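You operate a simulated robot arm through the tools that you are given. There is no shell and no other tool.

The job below is to be done with a simulated two-armed robot. You get a single attempt, and the scene is never put back.

## Task
Clean the smudge off the lens with the orange band.
Fine: lay it in the lens nest, wet the felt pad on the sponge, rub, and put the pad back on its rest. Set down upright: felt pad. What is to be rubbed or washed off counts as gone when no trace of it is left.

Only the result counts: the job must be done as asked and must still hold three seconds after the hand-in. Knocking over, shifting, dropping, spilling or breaking anything else fails it.

## Robot
Two 7-joint arms with fingered hands on one trunk that stands fixed in place. Base frame: the origin is at the foot of the trunk, x ahead of it, y to its left, z up. Units: mm, degrees, N and s.
The left shoulder is at [30, 119, 969], the right one opposite. With the tool pointing down near the work surface each hand reaches from about 360 to 780 mm from the base axis, measured 20 degrees to its own side. Payload 3.8 kg a hand.
Tool frame (each hand has its own): the origin (TCP) lies between the finger pads and is the grasp point; the fingertips stand 25 mm ahead of it; z points along the fingers, y is the line along which they close. Largest opening 88 mm; the body of the gripper starts 29 mm behind the TCP. The gripper is a hand of 4 fingers: y runs from the thumb to the fingers, the wrist lies at [-13, -106, -174] in the tool frame.
Orientation is told as [roll, pitch, yaw] about the base's x, y, z axes, in that order, counted from this pose: with the fingers straight down and the wrist toward the robot, the tool's x, y and z point along [0, 1, 0], [1, 0, 0] and [0, 0, -1] of the base frame.

## Interface
- The arms move only by the tool servo_tool. It takes "left_motion", "right_motion" or both (then of equal length, played together; a hand with none holds still); each is a list of rows, each an object (a shift or turn left out is 0) with "delta_pos": the shift along the tool's x, y, z in mm, a list of three; "angular": the turn, a rotation vector about the tool's x, y, z in degrees, a list of three. In form: [{"delta_pos": [tx, ty, tz], "angular": [ax, ay, az]}, ...]. A call has 1 to 20 rows; each row is the pose to reach, as a shift and turn from the pose commanded when the call began, along the tool's axes at that moment. Rows are played at 5 a second. More than 50 mm and 8.6 degrees between two rows, and nothing of the call is played. A pose out of reach is approached as far as the arm can. The call stops where the force on the tool passes 40 N (or 10 N more than at its start, if that is more) or the arm is blocked; 0.2 s more then pass. In this call time passes only in rows, and 0.2 s behind the last. It gives the time, the measured TCP pose, the force on the tool (base axes), the opening and the grip force at its end, in the units of the frame above (readings bear some noise), with the torque about the TCP (base axes, N m) and any sound that the robot's microphone picked up.
- Cameras (640 x 400 px; columns grow to the right, rows downward): "scene" is now at [59.9, -9.9, 1517.8]; the picture's right is [-0.12, -0.99, 0.00], its down [-0.73, 0.09, -0.67] and it looks along [0.67, -0.08, -0.74] (base axes); focal length 370 px, centre (320, 200). "left" rides on the left gripper at [-64, -83, -98] in its tool frame; the picture's right is [-0.62, -0.37, 0.69], its down [0.71, -0.63, 0.30] and it looks along [0.32, 0.68, 0.65] (tool axes); focal length 265 px, centre (320, 200). "right" rides on the right gripper at [64, -83, -98] in its tool frame; the picture's right is [-0.62, 0.37, -0.69], its down [-0.71, -0.63, 0.30] and it looks along [-0.32, 0.68, 0.65] (tool axes); focal length 265 px, centre (320, 200). There is no depth. A picture from a camera that has moved, and an enlarged one, comes with that camera's place and axes in the base frame and with its lens.
- get_image(camera): a new picture of that camera. The clock stands still meanwhile.
- move_column(by): slides the trunk up (or, below 0, down) by that many mm; the arms and the scene camera ride with it, the base frame stays. It gives what a move gives, with no picture.
- curl_fingers(index, middle, ring, thumb_bend, thumb_turn, hand): sets how far each is bent, from 0 (flat) to 1 (curled in); at 0.3 the hand is open as for a grip, at 0.7 the pads meet at the TCP. One left out holds its place. A second passes; each finger stops where it meets its share of the squeeze, and holds until it gets a number again. It is the only way to open and close the hand. It gives what a move gives, with no picture; readings hold the bend of each and the force on the fingers (four entries, about 0 where the hand has none), thumb and palm. thumb_turn goes from beside the hand (0) to across from the fingers (1), as for a grip.
- aim_head(pan, tilt): turns the head with the scene camera to pan (to the left, within 120 degrees either way) and tilt (down, from -29 to 69), counted from straight ahead of the robot. It gives what a move gives.
- enlarge(camera, box): a new picture of the part [left, top, right, bottom] of that camera's present view, enlarged. The clock stands still meanwhile.
- hand_in(): hands the job in; it is judged then, once.

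Nothing tells you positions but the pictures and the camera data. Unless the task says otherwise, let go and move clear before handing in.

The tools are called after ">>>" as a command line: name --argument value ..., lists and objects as JSON in quotes. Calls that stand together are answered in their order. servo_tool: Moves the arms, as the interface text tells. Its arguments: {"type":"object","properties":{"left_motion":{"type":"array"},"right_motion":{"type":"array"}},"required":[]} The other tools are called the same way: move_column (by) slides the trunk up or down; curl_fingers (index, middle, ring, thumb_bend, thumb_turn, hand) moves the fingers one by one; aim_head (pan, tilt) turns the head that bears the scene camera; get_image (camera) takes a picture; enlarge (camera, box) takes an enlarged picture of a part of a camera's view; hand_in () hands the job in.

At the start:

```text
t: 0.0
left_tcp_pos: [564.9, 184.9, 1092.4]
left_tcp_rot: [0.0, 0.0, -0.1]
left_wrist_force: [0.2, 0.0, 0.3]
left_torque: [0.04, 0.02, 0.02]
left_gripper_width: 87.6
left_gripper_force: 0.1
left_shape: jaw
left_bend: [0.3, 0.3, 0.3, 0.3, 0.98]
left_finger forces: [0.1, 0.0, 0.0, 0.0, 0.0, 0.1]
right_tcp_pos: [449.4, -318.2, 998.7]
right_tcp_rot: [0.0, 0.0, 0.0]
right_wrist_force: [0.4, -0.2, -0.2]
right_torque: [-0.04, 0.02, -0.01]
right_gripper_width: 87.7
right_gripper_force: 0.1
right_shape: jaw
right_bend: [0.3, 0.3, 0.3, 0.3, 0.98]
right_finger forces: [0.0, 0.0, 0.0, 0.0, 0.0, 0.0]
trunk travel left (down, up): [-125.0, 465.0]
head pan, tilt: [-6.7, 47.6]
```

scene: 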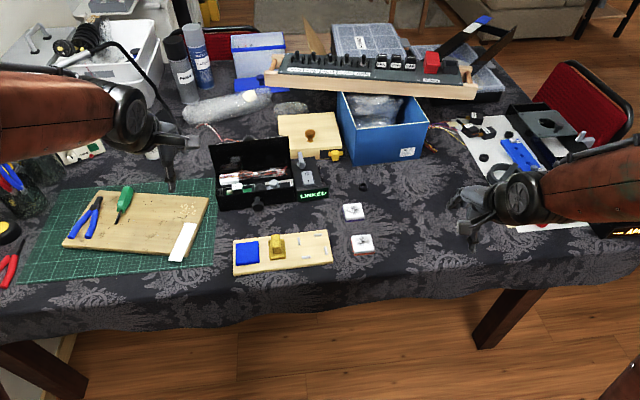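
right: 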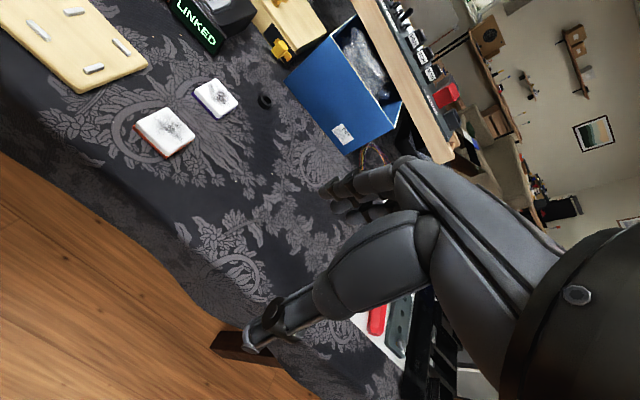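
left: 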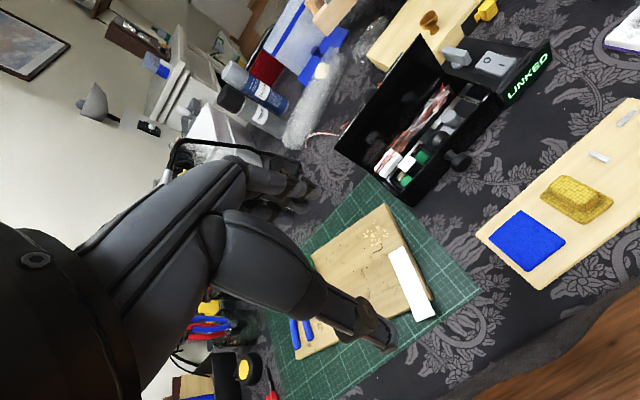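

I see a wooden board with a blue pad (sponge), a yellow block (felt pad on its rest?), and pegs that look like a nest; two white square lenses lie right of it, one with an orange/red band and one with a blue band. I'll look closer first.

>>> enlarge --camera "scene" --box '[220, 170, 400, 285]'

>>> enlarge --camera "right" --box '[0, 0, 320, 200]'

>>> enlarge --camera "left" --box '[440, 80, 640, 300]'

```text
3.48 times, centred on (310, 228) of scene
camera zoom: at [59.9, -9.9, 1517.8], right [-0.12, -0.99, 0.0], down [-0.73, 0.09, -0.67], along [0.67, -0.08, -0.74], focal length 1286 px, centre (355, 104)
```

zoom: 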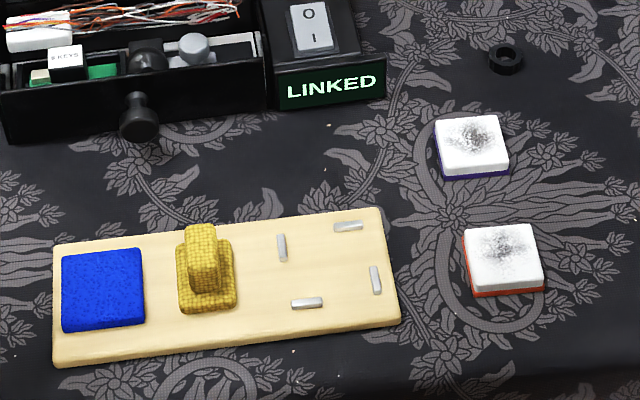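

```text
2.00 times, centred on (160, 100) of right
camera zoom: at [366.2, -253.7, 1097.1], right [0.37, -0.62, 0.69], down [-0.63, -0.71, -0.3], along [0.68, -0.32, -0.65], focal length 531 px, centre (640, 400)
```

zoom: 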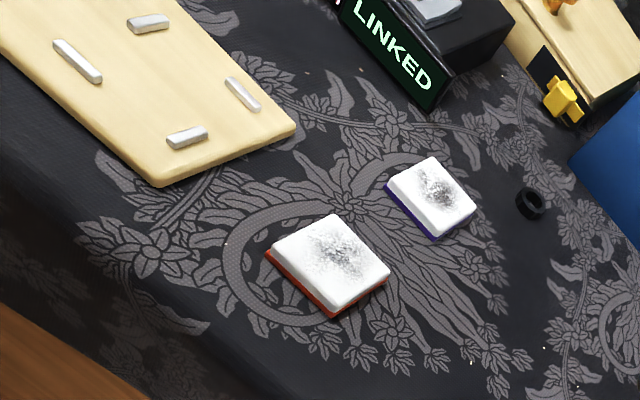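

```text
1.82 times, centred on (540, 190) of left
camera zoom: at [482.1, 121.4, 1191.8], right [-0.37, -0.62, -0.69], down [-0.63, 0.71, -0.3], along [0.68, 0.32, -0.65], focal length 483 px, centre (-80, 218)
```

zoom: 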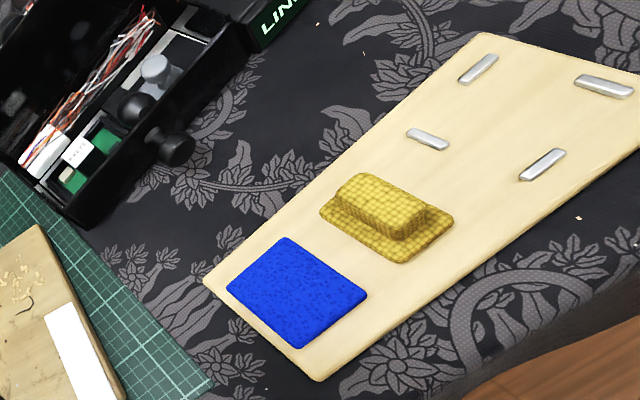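

The board holds the blue sponge (left), the yellow felt pad with its ridge handle (middle) and four steel bars that form the nest (right); the orange-banded lens is the nearer of the two white tiles. I'll zoom in for accurate corner positions.

>>> enlarge --camera "scene" --box '[340, 195, 390, 262]'

>>> enlarge --camera "scene" --box '[280, 220, 345, 275]'

>>> enlarge --camera "scene" --box '[225, 225, 300, 280]'

>>> enlarge --camera "right" --box '[120, 60, 260, 170]'

>>> enlarge --camera "right" --box '[0, 0, 160, 100]'

```text
5.97 times, centred on (365, 228) of scene
camera zoom: at [59.9, -9.9, 1517.8], right [-0.12, -0.99, 0.0], down [-0.73, 0.09, -0.67], along [0.67, -0.08, -0.74], focal length 2207 px, centre (51, 30)
```

zoom: 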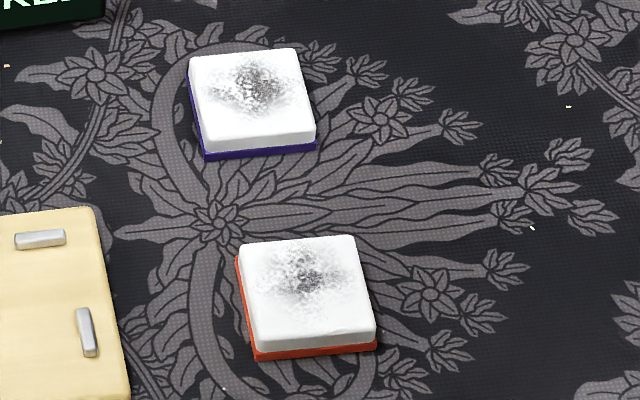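

```text
7.27 times, centred on (312, 248) of scene
camera zoom: at [59.9, -9.9, 1517.8], right [-0.12, -0.99, 0.0], down [-0.73, 0.09, -0.67], along [0.67, -0.08, -0.74], focal length 2688 px, centre (374, -146)
```

zoom: 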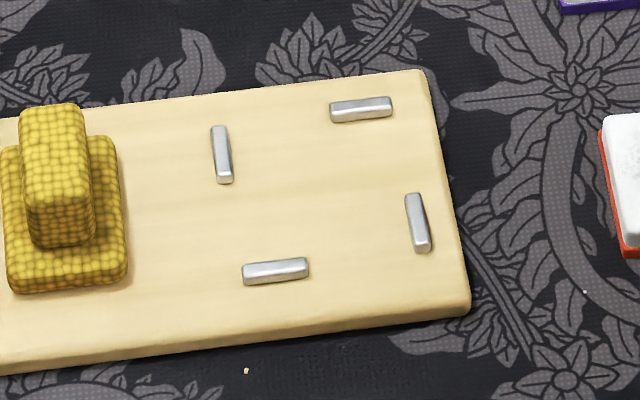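

```text
7.27 times, centred on (262, 252) of scene
camera zoom: at [59.9, -9.9, 1517.8], right [-0.12, -0.99, 0.0], down [-0.73, 0.09, -0.67], along [0.67, -0.08, -0.74], focal length 2688 px, centre (738, -182)
```

zoom: 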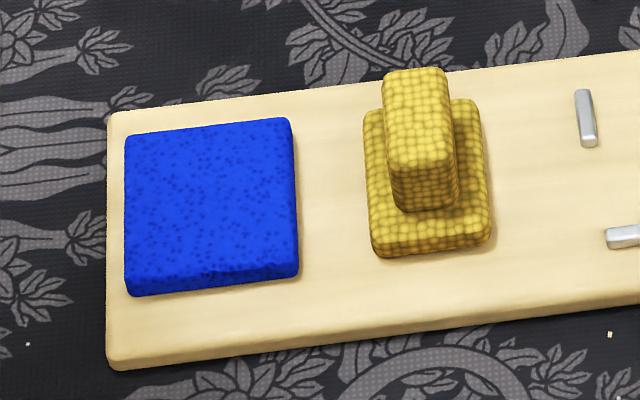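

```text
3.64 times, centred on (190, 115) of right
camera zoom: at [366.2, -253.7, 1097.1], right [0.37, -0.62, 0.69], down [-0.63, -0.71, -0.3], along [0.68, -0.32, -0.65], focal length 965 px, centre (793, 509)
```

zoom: 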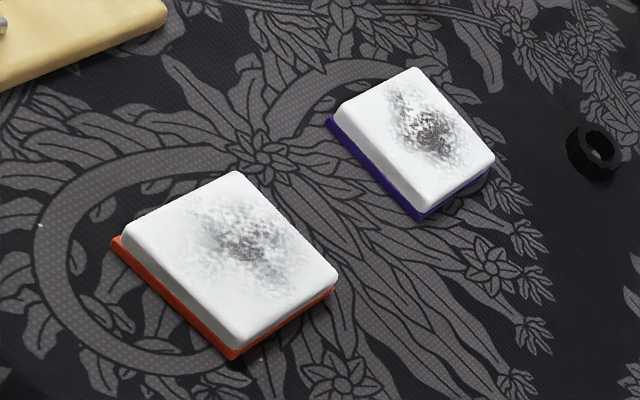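

```text
4.00 times, centred on (80, 50) of right
camera zoom: at [366.2, -253.7, 1097.1], right [0.37, -0.62, 0.69], down [-0.63, -0.71, -0.3], along [0.68, -0.32, -0.65], focal length 1062 px, centre (1280, 800)
```

zoom: 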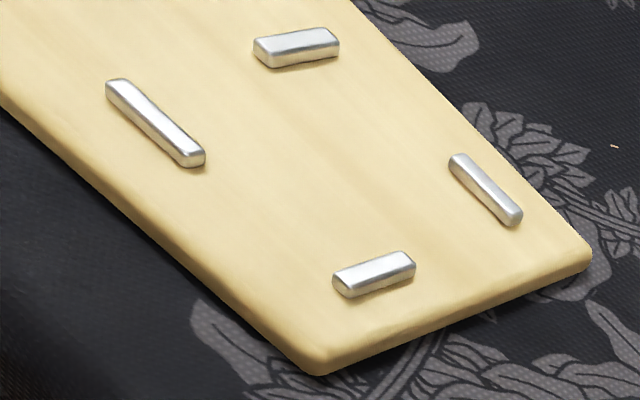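

The lens with the orange band is at about (583, -178) with its top near z = 767, and the nest is centred at about (594, -54), square to the base axes. I'll bring the right hand to above the lens and look again from there.

>>> servo_tool --right_motion '[{"delta_pos": [23, 22, 10]}, {"delta_pos": [46, 44, 25]}, {"delta_pos": [70, 66, 45]}, {"delta_pos": [93, 88, 65]}, {"delta_pos": [116, 110, 85]}, {"delta_pos": [140, 133, 100]}, {"delta_pos": [140, 133, 100]}]'

>>> get_image --camera "right"

>>> get_image --camera "scene"

```text
t: 1.6
left_tcp_pos: [564.1, 185.3, 1093.5]
left_tcp_rot: [0.0, 0.1, 0.0]
left_wrist_force: [-1.0, 0.1, -0.6]
left_torque: [-0.02, 0.0, 0.01]
left_gripper_width: 87.5
left_gripper_force: 0.1
left_shape: jaw
left_bend: [0.3, 0.3, 0.3, 0.3, 0.98]
left_finger forces: [0.0, 0.0, 0.0, 0.0, 0.0, 0.0]
right_tcp_pos: [582.6, -176.2, 899.5]
right_tcp_rot: [0.0, 0.0, -0.2]
right_wrist_force: [-0.6, 0.5, -0.2]
right_torque: [0.02, -0.03, -0.03]
right_gripper_width: 87.8
right_gripper_force: 0.1
right_shape: jaw
right_bend: [0.3, 0.3, 0.3, 0.3, 0.98]
right_finger forces: [0.0, 0.0, 0.0, 0.0, 0.0, 0.0]
trunk travel left (down, up): [-125.0, 465.0]
head pan, tilt: [-6.7, 47.6]
```

```text
taken
camera right: at [498.9, -112.0, 997.6], right [0.37, -0.62, 0.69], down [-0.63, -0.71, -0.3], along [0.68, -0.32, -0.65], focal length 265 px, centre (320, 200)
```

right: 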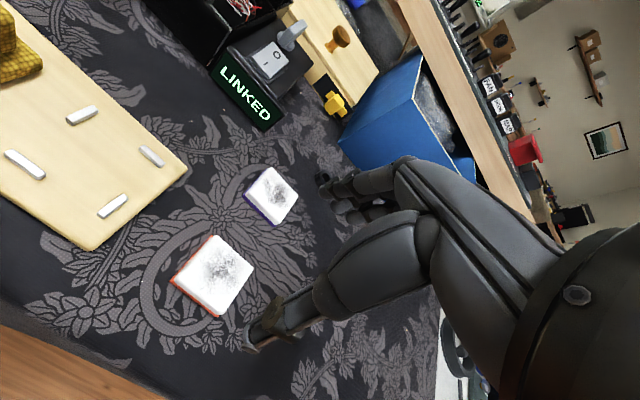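

```text
taken
camera scene: at [59.5, -10.3, 1517.9], right [-0.12, -0.99, 0.0], down [-0.73, 0.09, -0.67], along [0.67, -0.08, -0.74], focal length 370 px, centre (320, 200)
```

scene: 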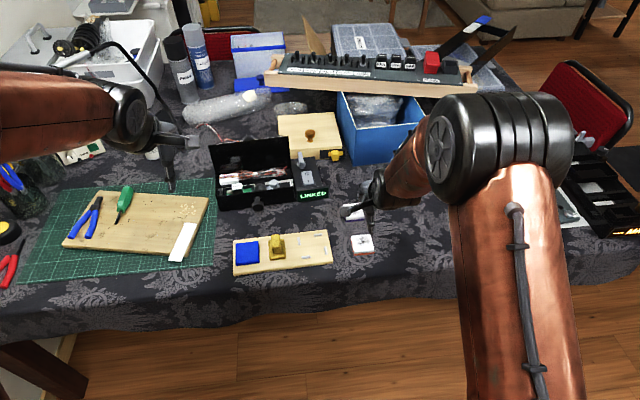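

The hand is above the lens with the lens in the picture below the open fingers. I'll zoom in here to triangulate the heights.

>>> enlarge --camera "right" --box '[140, 200, 340, 325]'

>>> enlarge --camera "right" --box '[0, 80, 200, 255]'

>>> enlarge --camera "scene" --box '[335, 180, 415, 265]'

```text
3.20 times, centred on (240, 262) of right
camera zoom: at [498.9, -112.0, 997.6], right [0.37, -0.62, 0.69], down [-0.63, -0.71, -0.3], along [0.68, -0.32, -0.65], focal length 849 px, centre (576, 0)
```

zoom: 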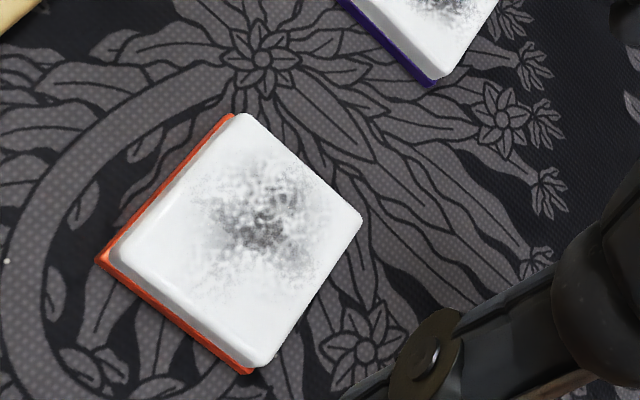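

```text
2.29 times, centred on (100, 168) of right
camera zoom: at [498.9, -112.0, 997.6], right [0.37, -0.62, 0.69], down [-0.63, -0.71, -0.3], along [0.68, -0.32, -0.65], focal length 607 px, centre (823, 274)
```

zoom: 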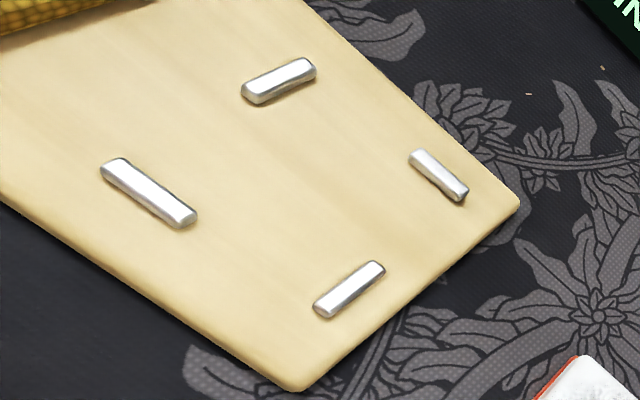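

```text
4.71 times, centred on (375, 222) of scene
camera zoom: at [59.5, -10.3, 1517.9], right [-0.12, -0.99, 0.0], down [-0.73, 0.09, -0.67], along [0.67, -0.08, -0.74], focal length 1740 px, centre (61, 94)
```

zoom: 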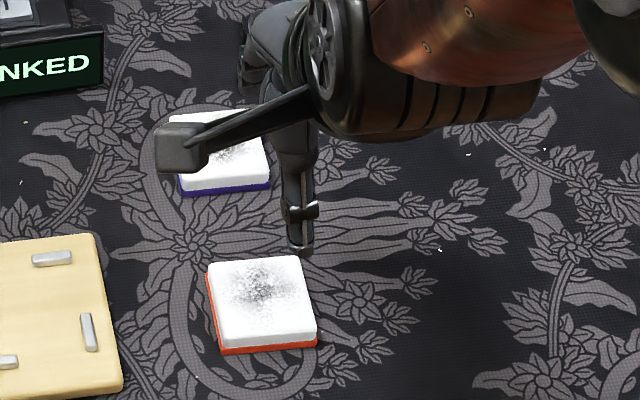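

The two cameras agree on the lens being centred near (583.5, -178), about 52 mm square, top near z = 767. I'll go down part way over it and check the fit.

>>> servo_tool --right_motion '[{"delta_pos": [-1, 1, 15]}, {"delta_pos": [-2, 1, 30]}, {"delta_pos": [-2, 1, 45]}, {"delta_pos": [-2, 1, 60]}, {"delta_pos": [-2, 1, 75]}, {"delta_pos": [-2, 1, 75]}]'

>>> get_image --camera "right"

>>> enlarge --camera "scene" --box '[325, 180, 425, 265]'

```text
t: 3.0
left_tcp_pos: [565.2, 185.1, 1092.6]
left_tcp_rot: [-0.1, 0.1, 0.1]
left_wrist_force: [0.3, -0.1, -0.5]
left_torque: [-0.03, -0.01, 0.0]
left_gripper_width: 87.5
left_gripper_force: 0.0
left_shape: jaw
left_bend: [0.3, 0.3, 0.3, 0.3, 0.98]
left_finger forces: [0.0, 0.0, 0.0, 0.1, 0.0, 0.0]
right_tcp_pos: [582.9, -177.9, 822.9]
right_tcp_rot: [0.0, 0.1, 0.0]
right_wrist_force: [-0.2, -0.5, 0.1]
right_torque: [0.03, 0.04, 0.0]
right_gripper_width: 87.5
right_gripper_force: 0.0
right_shape: jaw
right_bend: [0.3, 0.3, 0.3, 0.3, 0.98]
right_finger forces: [0.0, 0.0, 0.1, 0.1, 0.0, 0.0]
trunk travel left (down, up): [-125.0, 465.0]
head pan, tilt: [-6.7, 47.6]
```

```text
taken
camera right: at [499.3, -114.5, 922.2], right [0.37, -0.62, 0.69], down [-0.63, -0.71, -0.3], along [0.68, -0.32, -0.65], focal length 265 px, centre (320, 200)
```

right: 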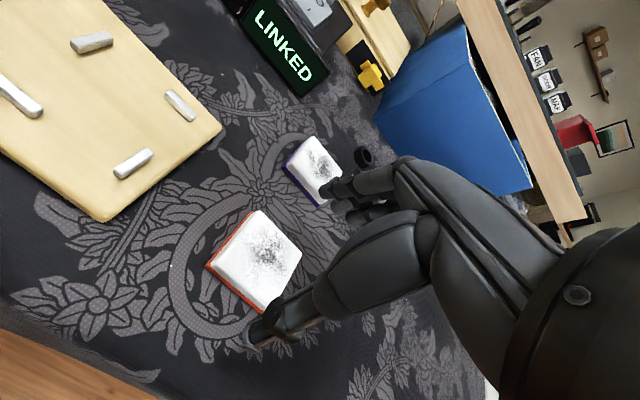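

```text
4.71 times, centred on (375, 222) of scene
camera zoom: at [59.8, -9.8, 1517.8], right [-0.12, -0.99, 0.0], down [-0.73, 0.09, -0.67], along [0.67, -0.08, -0.74], focal length 1740 px, centre (61, 94)
```

zoom: 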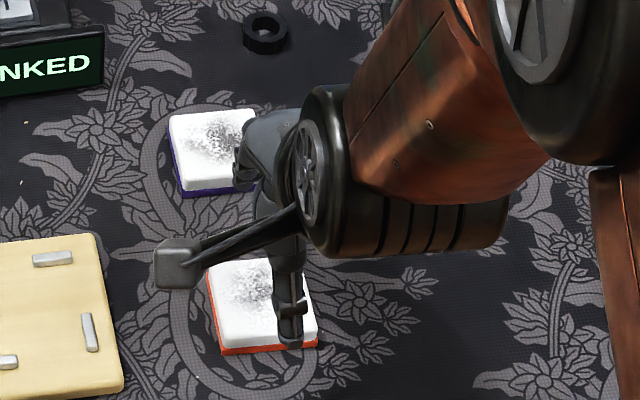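

The thumb hangs on the near side of the lens and the fingers on the far side, clear of the purple lens. I'll zoom in on the fingers before going lower.

>>> enlarge --camera "right" --box '[190, 120, 430, 360]'

>>> get_image --camera "left"

```text
1.67 times, centred on (310, 240) of right
camera zoom: at [499.3, -114.5, 922.2], right [0.37, -0.62, 0.69], down [-0.63, -0.71, -0.3], along [0.68, -0.32, -0.65], focal length 442 px, centre (337, 133)
```

zoom: 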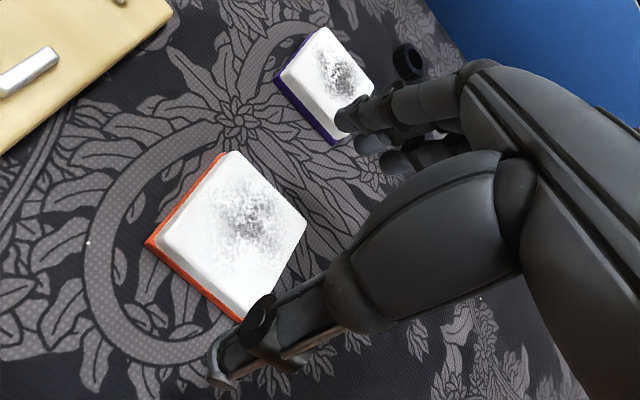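

```text
taken
camera left: at [482.1, 121.5, 1191.8], right [-0.37, -0.62, -0.69], down [-0.63, 0.71, -0.3], along [0.68, 0.32, -0.65], focal length 265 px, centre (320, 200)
```

left: 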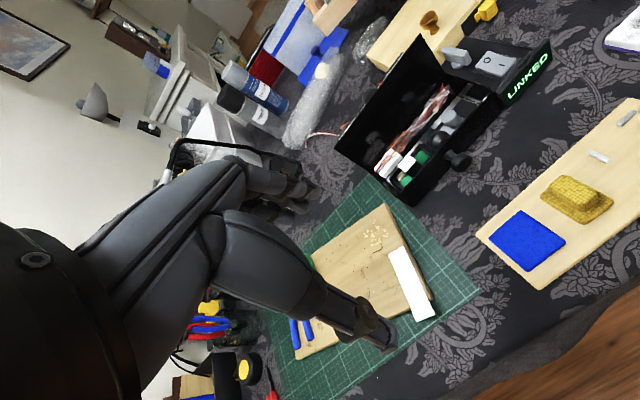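

Three fingers sit on the far side and I need to know how they sit across the lens width. I'll zoom in on them with the scene camera.

>>> enlarge --camera "scene" --box '[355, 195, 405, 260]'

>>> enlarge --camera "right" --box '[300, 150, 420, 240]'

```text
6.15 times, centred on (380, 228) of scene
camera zoom: at [59.8, -9.8, 1517.8], right [-0.12, -0.99, 0.0], down [-0.73, 0.09, -0.67], along [0.67, -0.08, -0.74], focal length 2275 px, centre (-49, 31)
```

zoom: 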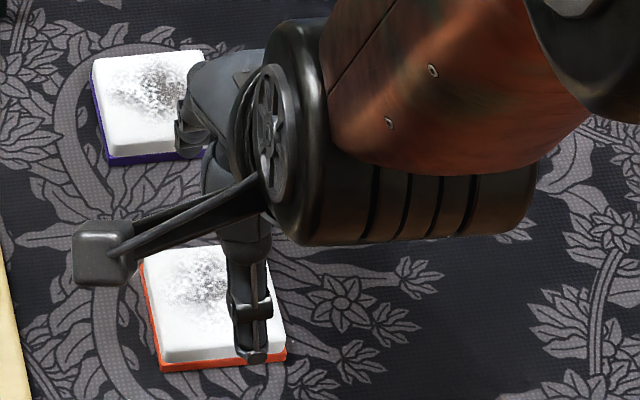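

```text
4.44 times, centred on (360, 195) of right
camera zoom: at [499.3, -114.5, 922.2], right [0.37, -0.62, 0.69], down [-0.63, -0.71, -0.3], along [0.68, -0.32, -0.65], focal length 1180 px, centre (142, 222)
```

zoom: 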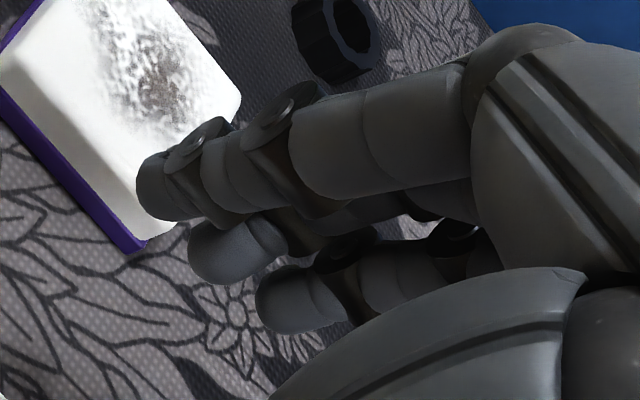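

The thumb lines up between index and middle, and the ring finger sits off to the side. I'll shift 2.5 mm left, lower to tip height just above the lens top, and look.

>>> servo_tool --right_motion '[{"delta_pos": [2.5, 0.5, 8]}, {"delta_pos": [2.5, 0.5, 16]}, {"delta_pos": [2.5, 0.5, 24]}, {"delta_pos": [2.5, 0.5, 28]}, {"delta_pos": [2.5, 0.5, 28]}]'

>>> enlarge --camera "right" --box '[190, 120, 430, 360]'

>>> enlarge --camera "scene" --box '[340, 195, 405, 260]'

```text
t: 4.2
left_tcp_pos: [565.3, 185.1, 1093.4]
left_tcp_rot: [0.0, 0.0, 0.1]
left_wrist_force: [0.3, -0.2, 0.2]
left_torque: [0.04, 0.0, -0.01]
left_gripper_width: 87.5
left_gripper_force: 0.1
left_shape: jaw
left_bend: [0.3, 0.3, 0.3, 0.3, 0.98]
left_finger forces: [0.1, 0.1, 0.1, 0.1, 0.1, 0.1]
right_tcp_pos: [584.1, -177.8, 796.0]
right_tcp_rot: [0.1, 0.0, 0.0]
right_wrist_force: [0.7, 0.0, -0.7]
right_torque: [-0.02, 0.03, 0.05]
right_gripper_width: 87.7
right_gripper_force: 0.0
right_shape: jaw
right_bend: [0.3, 0.3, 0.3, 0.3, 0.98]
right_finger forces: [0.0, 0.0, 0.0, 0.1, 0.0, 0.1]
trunk travel left (down, up): [-125.0, 465.0]
head pan, tilt: [-6.7, 47.6]
```

```text
1.67 times, centred on (310, 240) of right
camera zoom: at [500.8, -113.1, 893.7], right [0.37, -0.62, 0.69], down [-0.63, -0.71, -0.3], along [0.68, -0.32, -0.65], focal length 442 px, centre (337, 133)
```

zoom: 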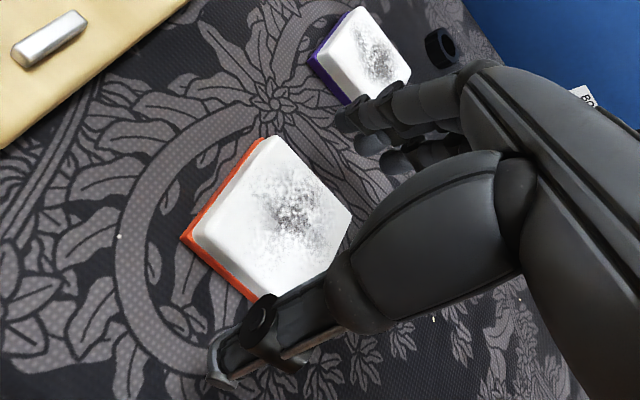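

```text
6.15 times, centred on (372, 228) of scene
camera zoom: at [60.0, -9.8, 1517.8], right [-0.12, -0.99, 0.0], down [-0.73, 0.09, -0.67], along [0.67, -0.08, -0.74], focal length 2275 px, centre (-3, 31)
```

zoom: 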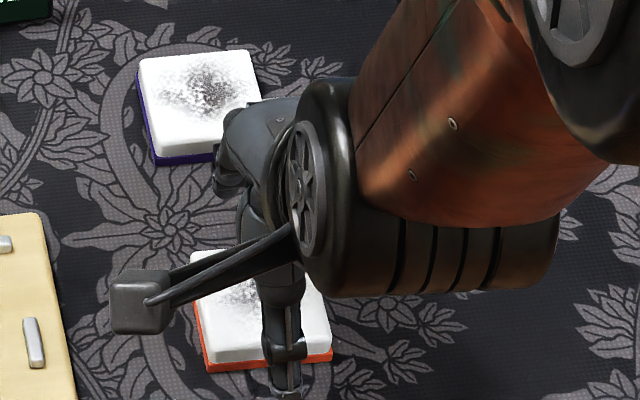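

The thumb is aligned with the lens centre and the lens sits midway between thumb and fingers. I'll creep down toward the table watching the force.

>>> servo_tool --right_motion '[{"delta_pos": [0, 0, 3]}, {"delta_pos": [0, 0, 6]}, {"delta_pos": [0, 0, 8]}, {"delta_pos": [0, 0, 8]}]'

>>> enlarge --camera "right" --box '[190, 120, 430, 360]'

>>> enlarge --camera "scene" --box '[340, 200, 405, 270]'

```text
t: 5.2
left_tcp_pos: [564.6, 185.8, 1092.2]
left_tcp_rot: [0.0, 0.0, 0.0]
left_wrist_force: [0.3, -0.6, -0.4]
left_torque: [0.0, 0.0, 0.04]
left_gripper_width: 87.5
left_gripper_force: 0.1
left_shape: jaw
left_bend: [0.3, 0.3, 0.3, 0.3, 0.98]
left_finger forces: [0.0, 0.0, 0.0, 0.1, 0.0, 0.1]
right_tcp_pos: [584.4, -177.0, 787.5]
right_tcp_rot: [0.0, 0.0, 0.1]
right_wrist_force: [0.5, 0.4, 0.1]
right_torque: [0.0, 0.01, 0.01]
right_gripper_width: 87.5
right_gripper_force: 0.0
right_shape: jaw
right_bend: [0.3, 0.3, 0.3, 0.3, 0.98]
right_finger forces: [0.1, 0.0, 0.1, 0.0, 0.0, 0.0]
trunk travel left (down, up): [-125.0, 465.0]
head pan, tilt: [-6.7, 47.6]
```

```text
1.67 times, centred on (310, 240) of right
camera zoom: at [500.7, -112.8, 885.5], right [0.37, -0.62, 0.69], down [-0.63, -0.71, -0.3], along [0.68, -0.32, -0.65], focal length 442 px, centre (337, 133)
```

zoom: 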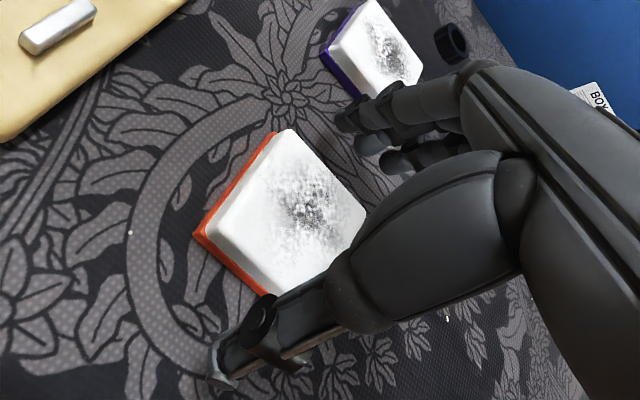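

```text
5.71 times, centred on (372, 235) of scene
camera zoom: at [60.0, -9.8, 1517.8], right [-0.12, -0.99, 0.0], down [-0.73, 0.09, -0.67], along [0.67, -0.08, -0.74], focal length 2112 px, centre (20, 0)
```

zoom: 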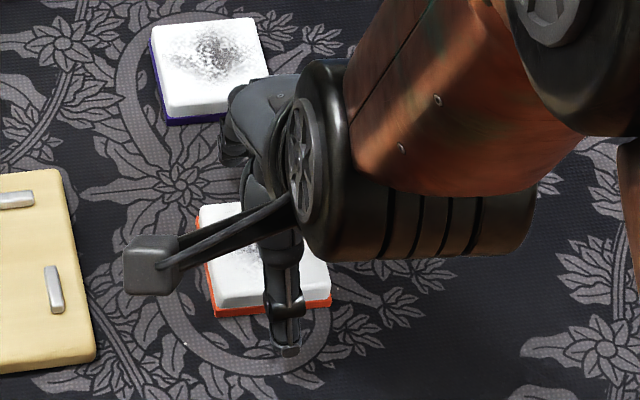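

There is no contact yet with the tips at about z = 762. I'll keep stepping down in small steps.

>>> servo_tool --right_motion '[{"delta_pos": [0, 0, 1.5]}, {"delta_pos": [0, 0, 3]}, {"delta_pos": [0, 0, 3]}]'

```text
t: 6.0
left_tcp_pos: [565.1, 185.5, 1091.6]
left_tcp_rot: [0.0, 0.0, -0.1]
left_wrist_force: [-0.4, -0.4, 0.0]
left_torque: [-0.01, 0.01, 0.01]
left_gripper_width: 87.6
left_gripper_force: 0.1
left_shape: jaw
left_bend: [0.3, 0.3, 0.3, 0.3, 0.98]
left_finger forces: [0.0, 0.1, 0.0, 0.0, 0.0, 0.1]
right_tcp_pos: [584.2, -176.7, 783.9]
right_tcp_rot: [0.0, 0.0, 0.1]
right_wrist_force: [0.5, 0.1, -0.4]
right_torque: [0.0, -0.02, -0.01]
right_gripper_width: 87.6
right_gripper_force: 0.1
right_shape: jaw
right_bend: [0.3, 0.3, 0.3, 0.3, 0.98]
right_finger forces: [0.0, 0.1, 0.0, 0.0, 0.1, 0.1]
trunk travel left (down, up): [-125.0, 465.0]
head pan, tilt: [-6.7, 47.6]
```

>>> servo_tool --right_motion '[{"delta_pos": [0, 0, 1]}, {"delta_pos": [0, 0, 2]}, {"delta_pos": [0, 0, 2]}]'

>>> enlarge --camera "scene" --box '[345, 220, 400, 270]'

```text
t: 6.8
left_tcp_pos: [564.8, 185.1, 1092.4]
left_tcp_rot: [-0.1, 0.0, 0.0]
left_wrist_force: [-0.2, -0.3, 0.2]
left_torque: [-0.02, -0.02, -0.01]
left_gripper_width: 87.7
left_gripper_force: 0.0
left_shape: jaw
left_bend: [0.3, 0.3, 0.3, 0.3, 0.98]
left_finger forces: [0.0, 0.0, 0.0, 0.1, 0.0, 0.0]
right_tcp_pos: [583.2, -178.5, 783.3]
right_tcp_rot: [0.0, -0.1, 0.0]
right_wrist_force: [0.7, -0.6, -0.2]
right_torque: [0.01, -0.02, -0.01]
right_gripper_width: 87.5
right_gripper_force: 0.1
right_shape: jaw
right_bend: [0.3, 0.3, 0.3, 0.3, 0.98]
right_finger forces: [0.0, 0.0, 0.0, 0.1, 0.1, 0.0]
trunk travel left (down, up): [-125.0, 465.0]
head pan, tilt: [-6.7, 47.6]
```

```text
8.00 times, centred on (372, 245) of scene
camera zoom: at [60.0, -9.8, 1517.8], right [-0.12, -0.99, 0.0], down [-0.73, 0.09, -0.67], along [0.67, -0.08, -0.74], focal length 2957 px, centre (-100, -160)
```

zoom: 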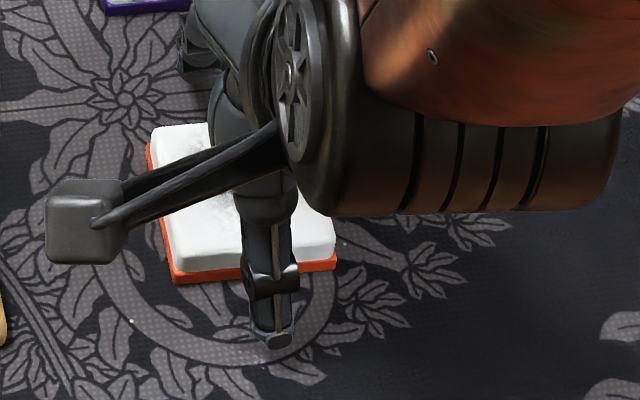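

Still no contact; stepping on down.

>>> servo_tool --right_motion '[{"delta_pos": [0, 0, 1]}, {"delta_pos": [0, 0, 2]}, {"delta_pos": [0, 0, 2]}]'

>>> servo_tool --right_motion '[{"delta_pos": [0, 0, 0.5]}, {"delta_pos": [0, 0, 1]}, {"delta_pos": [0, 0, 1]}]'

>>> enlarge --camera "scene" --box '[345, 220, 400, 270]'

```text
t: 7.6
left_tcp_pos: [564.6, 185.4, 1092.2]
left_tcp_rot: [0.1, 0.0, 0.0]
left_wrist_force: [-0.5, -0.1, -0.2]
left_torque: [-0.01, 0.0, 0.01]
left_gripper_width: 87.5
left_gripper_force: 0.0
left_shape: jaw
left_bend: [0.3, 0.3, 0.3, 0.3, 0.98]
left_finger forces: [0.1, 0.0, 0.0, 0.1, 0.0, 0.1]
right_tcp_pos: [584.0, -179.1, 781.0]
right_tcp_rot: [0.0, 0.0, 0.0]
right_wrist_force: [-0.2, -1.0, -0.4]
right_torque: [0.0, -0.01, 0.02]
right_gripper_width: 87.4
right_gripper_force: 0.1
right_shape: jaw
right_bend: [0.3, 0.3, 0.3, 0.3, 0.98]
right_finger forces: [0.0, 0.0, 0.0, 0.0, 0.1, 0.0]
trunk travel left (down, up): [-125.0, 465.0]
head pan, tilt: [-6.7, 47.6]
```

```text
t: 8.4
left_tcp_pos: [565.8, 185.5, 1092.9]
left_tcp_rot: [0.0, 0.0, 0.0]
left_wrist_force: [0.1, -0.7, 0.0]
left_torque: [0.04, -0.03, 0.05]
left_gripper_width: 87.4
left_gripper_force: 0.0
left_shape: jaw
left_bend: [0.3, 0.3, 0.3, 0.3, 0.98]
left_finger forces: [0.0, 0.0, 0.1, 0.0, 0.0, 0.0]
right_tcp_pos: [584.6, -177.6, 779.2]
right_tcp_rot: [0.0, -0.1, 0.0]
right_wrist_force: [-0.1, 0.5, 0.2]
right_torque: [-0.02, 0.02, -0.03]
right_gripper_width: 87.5
right_gripper_force: 0.1
right_shape: jaw
right_bend: [0.3, 0.3, 0.3, 0.3, 0.98]
right_finger forces: [0.0, 0.1, 0.1, 0.0, 0.1, 0.1]
trunk travel left (down, up): [-125.0, 465.0]
head pan, tilt: [-6.7, 47.6]
```

```text
8.00 times, centred on (372, 245) of scene
camera zoom: at [60.0, -9.8, 1517.8], right [-0.12, -0.99, 0.0], down [-0.73, 0.09, -0.67], along [0.67, -0.08, -0.74], focal length 2957 px, centre (-100, -160)
```

zoom: 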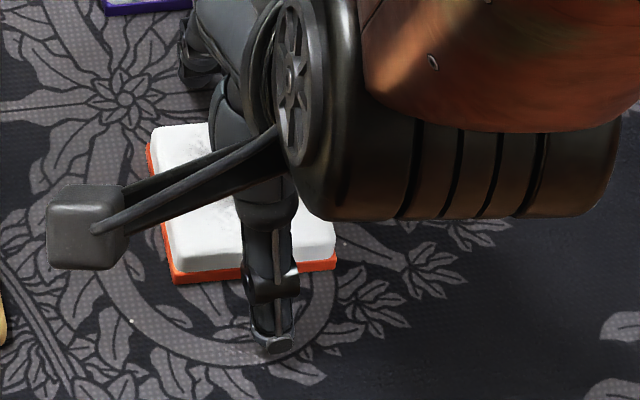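

No contact at a tip height of about 754.5; the table is lower than I guessed. Continuing in 1 mm steps.

>>> servo_tool --right_motion '[{"delta_pos": [0, 0, 1]}, {"delta_pos": [0, 0, 1]}]'

>>> servo_tool --right_motion '[{"delta_pos": [0, 0, 1]}, {"delta_pos": [0, 0, 1]}]'

>>> servo_tool --right_motion '[{"delta_pos": [0, 0, 1]}, {"delta_pos": [0, 0, 1]}]'

```text
t: 9.0
left_tcp_pos: [564.2, 185.2, 1091.9]
left_tcp_rot: [0.0, 0.1, 0.0]
left_wrist_force: [0.0, -0.4, -0.8]
left_torque: [0.0, 0.02, -0.02]
left_gripper_width: 87.6
left_gripper_force: 0.0
left_shape: jaw
left_bend: [0.3, 0.3, 0.3, 0.3, 0.98]
left_finger forces: [0.0, 0.0, 0.1, 0.0, 0.0, 0.0]
right_tcp_pos: [583.2, -177.3, 779.1]
right_tcp_rot: [0.0, 0.1, 0.0]
right_wrist_force: [-0.3, 0.1, 0.2]
right_torque: [-0.01, 0.02, 0.01]
right_gripper_width: 87.7
right_gripper_force: 0.2
right_shape: jaw
right_bend: [0.3, 0.3, 0.3, 0.3, 0.98]
right_finger forces: [0.1, 0.0, 0.0, 0.1, 0.0, 0.1]
trunk travel left (down, up): [-125.0, 465.0]
head pan, tilt: [-6.7, 47.6]
```

```text
t: 9.6
left_tcp_pos: [565.6, 185.9, 1093.3]
left_tcp_rot: [0.0, 0.0, -0.1]
left_wrist_force: [0.8, 0.0, -0.2]
left_torque: [0.02, 0.01, 0.04]
left_gripper_width: 87.7
left_gripper_force: 0.1
left_shape: jaw
left_bend: [0.3, 0.3, 0.3, 0.3, 0.98]
left_finger forces: [0.0, 0.0, 0.0, 0.1, 0.0, 0.1]
right_tcp_pos: [584.9, -176.9, 777.2]
right_tcp_rot: [0.1, 0.0, 0.0]
right_wrist_force: [0.6, -0.4, -0.2]
right_torque: [0.02, 0.0, 0.0]
right_gripper_width: 87.6
right_gripper_force: 0.0
right_shape: jaw
right_bend: [0.3, 0.3, 0.3, 0.3, 0.98]
right_finger forces: [0.0, 0.1, 0.0, 0.1, 0.0, 0.0]
trunk travel left (down, up): [-125.0, 465.0]
head pan, tilt: [-6.7, 47.6]
```

```text
t: 10.2
left_tcp_pos: [564.6, 186.7, 1092.8]
left_tcp_rot: [-0.1, 0.0, 0.0]
left_wrist_force: [-0.9, 0.1, 0.2]
left_torque: [-0.03, 0.01, 0.04]
left_gripper_width: 87.4
left_gripper_force: 0.0
left_shape: jaw
left_bend: [0.3, 0.3, 0.3, 0.3, 0.98]
left_finger forces: [0.0, 0.0, 0.0, 0.0, 0.0, 0.0]
right_tcp_pos: [583.7, -177.6, 777.0]
right_tcp_rot: [0.0, 0.0, 0.0]
right_wrist_force: [0.9, 0.6, 0.6]
right_torque: [0.02, 0.02, 0.0]
right_gripper_width: 87.8
right_gripper_force: 0.1
right_shape: jaw
right_bend: [0.3, 0.3, 0.3, 0.3, 0.98]
right_finger forces: [0.0, 0.2, 0.0, 0.1, 0.0, 0.0]
trunk travel left (down, up): [-125.0, 465.0]
head pan, tilt: [-6.7, 47.6]
```

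Still free at a tip height of about 752. I'll check the picture before going further.

>>> enlarge --camera "scene" --box '[345, 220, 400, 270]'

>>> enlarge --camera "right" --box '[200, 120, 400, 360]'

```text
8.00 times, centred on (372, 245) of scene
camera zoom: at [60.0, -9.8, 1517.8], right [-0.12, -0.99, 0.0], down [-0.73, 0.09, -0.67], along [0.67, -0.08, -0.74], focal length 2957 px, centre (-100, -160)
```

zoom: 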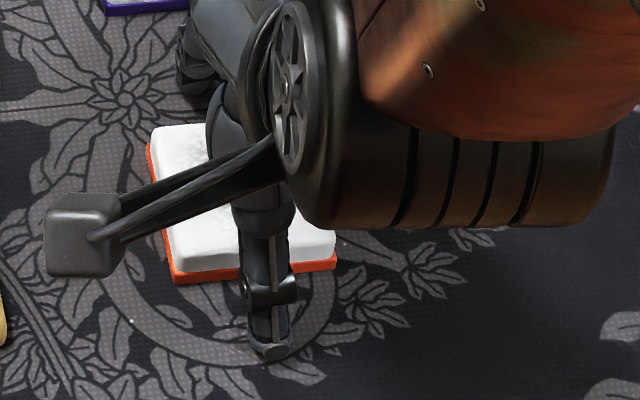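

```text
1.67 times, centred on (300, 240) of right
camera zoom: at [500.7, -113.1, 874.9], right [0.37, -0.62, 0.69], down [-0.63, -0.71, -0.3], along [0.68, -0.32, -0.65], focal length 442 px, centre (353, 133)
```

zoom: 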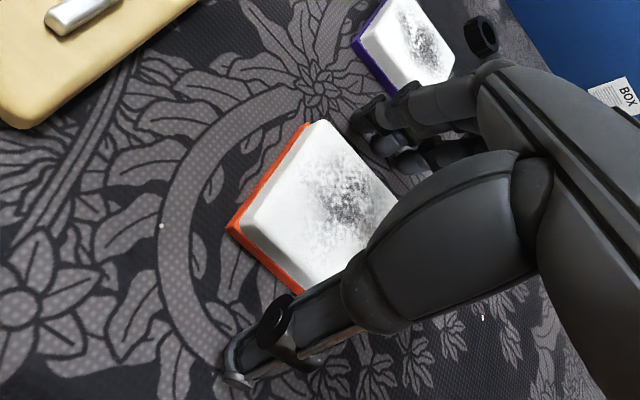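

The thumb tip is near the cloth but not loaded. I'll go on in 1 mm steps.

>>> servo_tool --right_motion '[{"delta_pos": [0, 0, 1]}, {"delta_pos": [0, 0, 1]}]'

>>> servo_tool --right_motion '[{"delta_pos": [0, 0, 1]}, {"delta_pos": [0, 0, 1]}]'

```text
t: 10.8
left_tcp_pos: [565.3, 185.2, 1093.5]
left_tcp_rot: [0.0, 0.0, 0.1]
left_wrist_force: [0.8, 0.4, -0.1]
left_torque: [0.01, -0.01, 0.02]
left_gripper_width: 87.6
left_gripper_force: 0.2
left_shape: jaw
left_bend: [0.3, 0.3, 0.3, 0.3, 0.98]
left_finger forces: [0.0, 0.0, 0.0, 0.1, 0.1, 0.0]
right_tcp_pos: [583.5, -178.2, 775.9]
right_tcp_rot: [0.1, 0.1, 0.0]
right_wrist_force: [-0.3, 0.1, -0.7]
right_torque: [0.0, -0.01, -0.04]
right_gripper_width: 87.7
right_gripper_force: 0.0
right_shape: jaw
right_bend: [0.3, 0.3, 0.3, 0.3, 0.98]
right_finger forces: [0.0, 0.0, 0.1, 0.1, 0.0, 0.0]
trunk travel left (down, up): [-125.0, 465.0]
head pan, tilt: [-6.7, 47.6]
```

```text
t: 11.4
left_tcp_pos: [564.1, 185.0, 1092.7]
left_tcp_rot: [0.0, 0.1, 0.0]
left_wrist_force: [-0.2, 0.8, 0.1]
left_torque: [-0.01, 0.05, -0.01]
left_gripper_width: 87.6
left_gripper_force: 0.0
left_shape: jaw
left_bend: [0.3, 0.3, 0.3, 0.3, 0.98]
left_finger forces: [0.0, 0.1, 0.0, 0.0, 0.1, 0.0]
right_tcp_pos: [584.0, -177.9, 776.8]
right_tcp_rot: [0.0, -0.1, 0.0]
right_wrist_force: [-1.6, -0.4, 2.6]
right_torque: [-0.06, -0.13, 0.02]
right_gripper_width: 87.5
right_gripper_force: 0.1
right_shape: jaw
right_bend: [0.3, 0.3, 0.3, 0.3, 0.98]
right_finger forces: [0.1, 3.1, 0.1, 0.1, 0.1, 0.0]
trunk travel left (down, up): [-125.0, 465.0]
head pan, tilt: [-6.7, 47.6]
```

Contact: the middle fingertip touched the table with TCP at about z = 775, so the table is near z = 750. I'll rise 6 mm and start to close thumb, index and middle gently.

>>> servo_tool --right_motion '[{"delta_pos": [0, 0, -3]}, {"delta_pos": [0, 0, -6]}, {"delta_pos": [0, 0, -6]}]'

>>> curl_fingers --hand "right" --index 0.42 --middle 0.42 --thumb_bend 0.42

>>> enlarge --camera "right" --box '[200, 120, 400, 360]'

>>> enlarge --camera "scene" --box '[345, 220, 400, 270]'

```text
t: 12.2
left_tcp_pos: [565.0, 185.4, 1092.2]
left_tcp_rot: [0.1, -0.1, 0.0]
left_wrist_force: [-0.5, 0.1, -0.1]
left_torque: [0.01, -0.02, 0.03]
left_gripper_width: 87.6
left_gripper_force: 0.1
left_shape: jaw
left_bend: [0.3, 0.3, 0.3, 0.3, 0.98]
left_finger forces: [0.0, 0.0, 0.0, 0.0, 0.0, 0.0]
right_tcp_pos: [584.1, -177.6, 780.2]
right_tcp_rot: [-0.1, 0.0, 0.0]
right_wrist_force: [0.1, 0.4, 1.5]
right_torque: [0.04, -0.02, 0.0]
right_gripper_width: 87.7
right_gripper_force: 0.2
right_shape: jaw
right_bend: [0.3, 0.3, 0.3, 0.3, 0.98]
right_finger forces: [0.0, 0.0, 0.0, 0.1, 0.1, 0.0]
trunk travel left (down, up): [-125.0, 465.0]
head pan, tilt: [-6.7, 47.6]
```

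```text
t: 13.2
left_tcp_pos: [564.2, 185.8, 1092.0]
left_tcp_rot: [0.0, 0.1, -0.1]
left_wrist_force: [0.9, 0.1, 0.2]
left_torque: [0.02, -0.01, 0.04]
left_gripper_width: 87.5
left_gripper_force: 0.0
left_shape: jaw
left_bend: [0.3, 0.3, 0.3, 0.3, 0.98]
left_finger forces: [0.1, 0.0, 0.1, 0.0, 0.0, 0.1]
right_tcp_pos: [583.1, -177.9, 781.5]
right_tcp_rot: [0.0, 0.1, 0.0]
right_wrist_force: [0.4, -0.3, 0.4]
right_torque: [0.0, -0.01, -0.03]
right_gripper_width: 60.0
right_gripper_force: 0.0
right_shape: fingers
right_bend: [0.42, 0.42, 0.3, 0.42, 0.98]
right_finger forces: [0.1, 0.2, 0.0, 0.0, 0.0, 0.0]
trunk travel left (down, up): [-125.0, 465.0]
head pan, tilt: [-6.7, 47.6]
```

```text
1.67 times, centred on (300, 240) of right
camera zoom: at [500.1, -113.6, 879.1], right [0.37, -0.62, 0.69], down [-0.63, -0.71, -0.3], along [0.68, -0.32, -0.65], focal length 442 px, centre (353, 133)
```

zoom: 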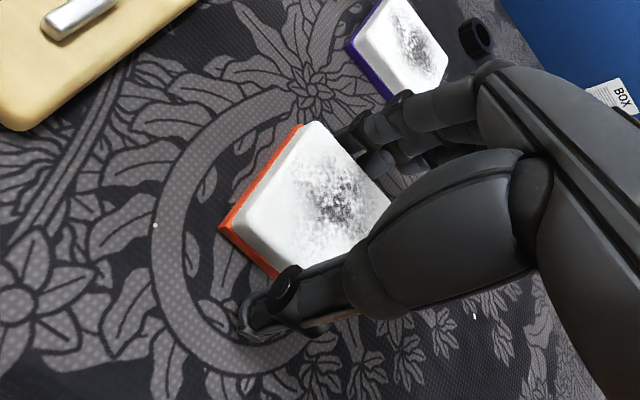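

```text
8.00 times, centred on (372, 245) of scene
camera zoom: at [60.0, -9.8, 1517.8], right [-0.12, -0.99, 0.0], down [-0.73, 0.09, -0.67], along [0.67, -0.08, -0.74], focal length 2957 px, centre (-100, -160)
```

zoom: 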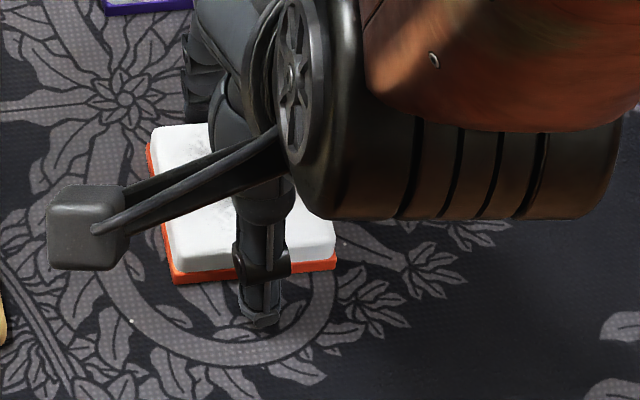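

The opening is 60 mm now around a 52 mm lens with no contact yet. I'll close a bit more to take hold.

>>> curl_fingers --hand "right" --index 0.46 --middle 0.46 --thumb_bend 0.46

>>> enlarge --camera "right" --box '[200, 120, 400, 360]'

>>> enlarge --camera "scene" --box '[345, 220, 400, 270]'

```text
t: 14.2
left_tcp_pos: [565.7, 184.6, 1093.0]
left_tcp_rot: [0.0, -0.1, 0.0]
left_wrist_force: [0.2, 0.0, 0.3]
left_torque: [-0.04, 0.01, 0.02]
left_gripper_width: 87.4
left_gripper_force: 0.0
left_shape: jaw
left_bend: [0.3, 0.3, 0.3, 0.3, 0.98]
left_finger forces: [0.1, 0.0, 0.0, 0.0, 0.1, 0.1]
right_tcp_pos: [583.6, -179.4, 780.7]
right_tcp_rot: [0.0, 0.0, -0.1]
right_wrist_force: [-0.6, -0.4, -0.2]
right_torque: [0.02, -0.02, 0.02]
right_gripper_width: 51.3
right_gripper_force: 0.0
right_shape: fingers
right_bend: [0.46, 0.46, 0.3, 0.46, 0.98]
right_finger forces: [0.0, 0.1, 0.1, 0.1, 0.0, 0.0]
trunk travel left (down, up): [-125.0, 465.0]
head pan, tilt: [-6.7, 47.6]
```

```text
1.67 times, centred on (300, 240) of right
camera zoom: at [500.1, -113.7, 879.1], right [0.37, -0.62, 0.69], down [-0.63, -0.71, -0.3], along [0.68, -0.32, -0.65], focal length 442 px, centre (353, 133)
```

zoom: 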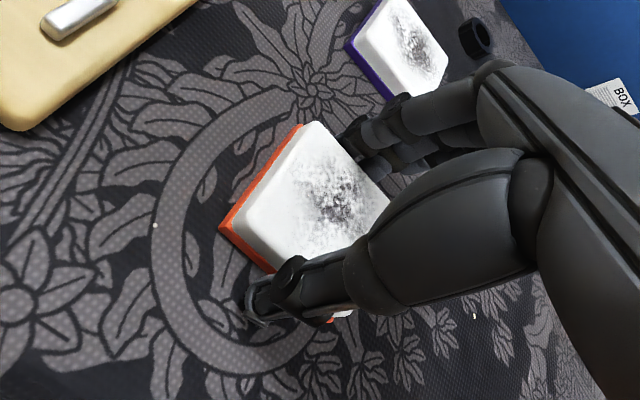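

```text
8.00 times, centred on (372, 245) of scene
camera zoom: at [60.0, -9.8, 1517.8], right [-0.12, -0.99, 0.0], down [-0.73, 0.09, -0.67], along [0.67, -0.08, -0.74], focal length 2957 px, centre (-100, -160)
```

zoom: 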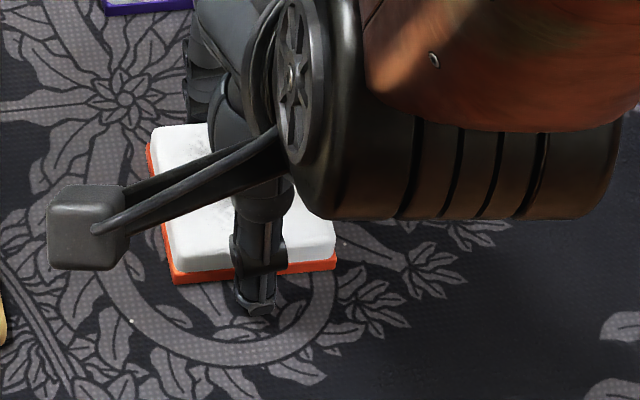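

Not touching yet; the tips are still a few millimetres off each side. Closing further.

>>> curl_fingers --hand "right" --index 0.49 --middle 0.49 --thumb_bend 0.49

>>> enlarge --camera "right" --box '[200, 120, 400, 360]'

>>> enlarge --camera "scene" --box '[345, 220, 400, 270]'

```text
t: 15.2
left_tcp_pos: [565.5, 184.6, 1092.9]
left_tcp_rot: [-0.1, -0.1, -0.1]
left_wrist_force: [-1.0, -1.0, -0.4]
left_torque: [0.04, 0.01, -0.02]
left_gripper_width: 87.7
left_gripper_force: 0.1
left_shape: jaw
left_bend: [0.3, 0.3, 0.3, 0.3, 0.98]
left_finger forces: [0.0, 0.0, 0.0, 0.1, 0.1, 0.1]
right_tcp_pos: [584.4, -178.2, 780.5]
right_tcp_rot: [0.0, -0.1, -0.2]
right_wrist_force: [-0.1, 0.2, -0.3]
right_torque: [-0.01, -0.01, 0.01]
right_gripper_width: 46.5
right_gripper_force: 1.0
right_shape: fingers
right_bend: [0.48, 0.48, 0.3, 0.48, 0.98]
right_finger forces: [0.5, 0.5, 0.0, 0.0, 0.8, 0.0]
trunk travel left (down, up): [-125.0, 465.0]
head pan, tilt: [-6.7, 47.6]
```

```text
1.67 times, centred on (300, 240) of right
camera zoom: at [500.1, -113.6, 879.1], right [0.37, -0.62, 0.69], down [-0.63, -0.71, -0.3], along [0.68, -0.32, -0.65], focal length 442 px, centre (353, 133)
```

zoom: 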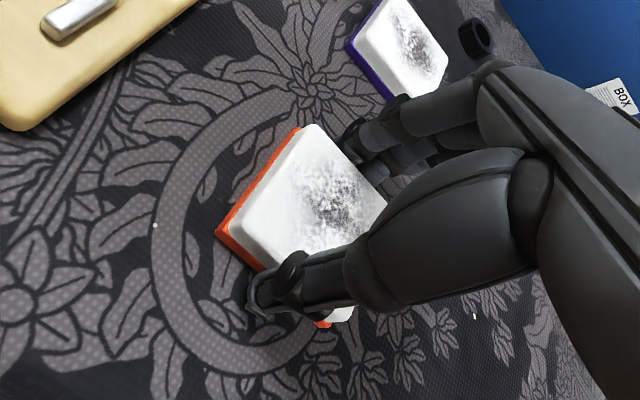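

```text
8.00 times, centred on (372, 245) of scene
camera zoom: at [60.0, -9.8, 1517.8], right [-0.12, -0.99, 0.0], down [-0.73, 0.09, -0.67], along [0.67, -0.08, -0.74], focal length 2957 px, centre (-100, -160)
```

zoom: 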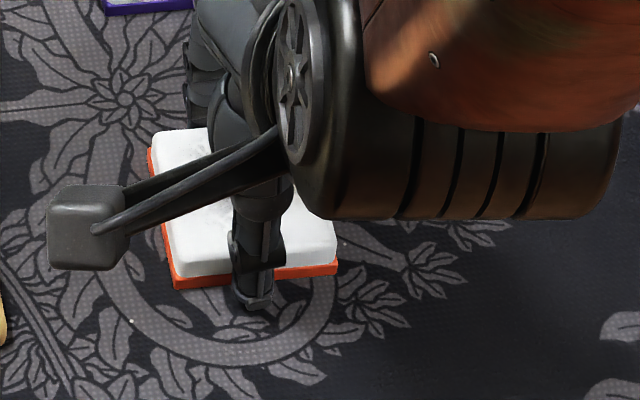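

The fingers have met the lens with about 1 N. I'll squeeze a bit more for a safe lift.

>>> curl_fingers --hand "right" --index 0.55 --middle 0.55 --thumb_bend 0.55

>>> enlarge --camera "right" --box '[200, 120, 400, 360]'

```text
t: 16.2
left_tcp_pos: [564.9, 185.6, 1093.0]
left_tcp_rot: [0.1, 0.0, -0.1]
left_wrist_force: [0.6, -0.8, 0.2]
left_torque: [0.0, 0.02, 0.01]
left_gripper_width: 87.5
left_gripper_force: 0.0
left_shape: jaw
left_bend: [0.3, 0.3, 0.3, 0.3, 0.98]
left_finger forces: [0.1, 0.1, 0.1, 0.0, 0.1, 0.0]
right_tcp_pos: [582.7, -178.5, 780.5]
right_tcp_rot: [0.0, 0.0, -0.1]
right_wrist_force: [0.2, 0.0, -0.7]
right_torque: [0.0, -0.07, -0.01]
right_gripper_width: 44.6
right_gripper_force: 5.5
right_shape: fingers
right_bend: [0.5, 0.51, 0.3, 0.48, 0.97]
right_finger forces: [2.9, 2.8, 0.0, 0.0, 5.3, 0.0]
trunk travel left (down, up): [-125.0, 465.0]
head pan, tilt: [-6.7, 47.6]
```

```text
1.67 times, centred on (300, 240) of right
camera zoom: at [500.1, -113.6, 879.2], right [0.37, -0.62, 0.69], down [-0.63, -0.71, -0.3], along [0.68, -0.32, -0.65], focal length 442 px, centre (353, 133)
```

zoom: 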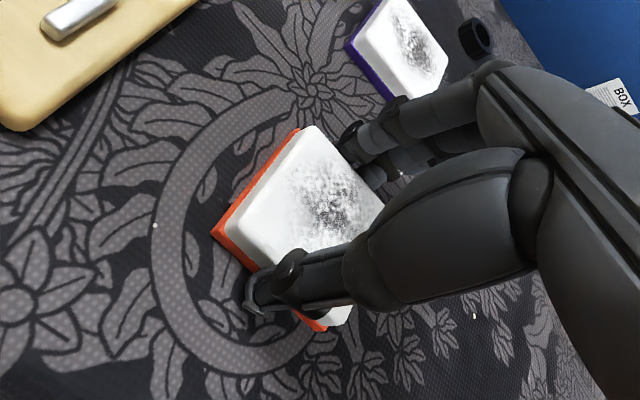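

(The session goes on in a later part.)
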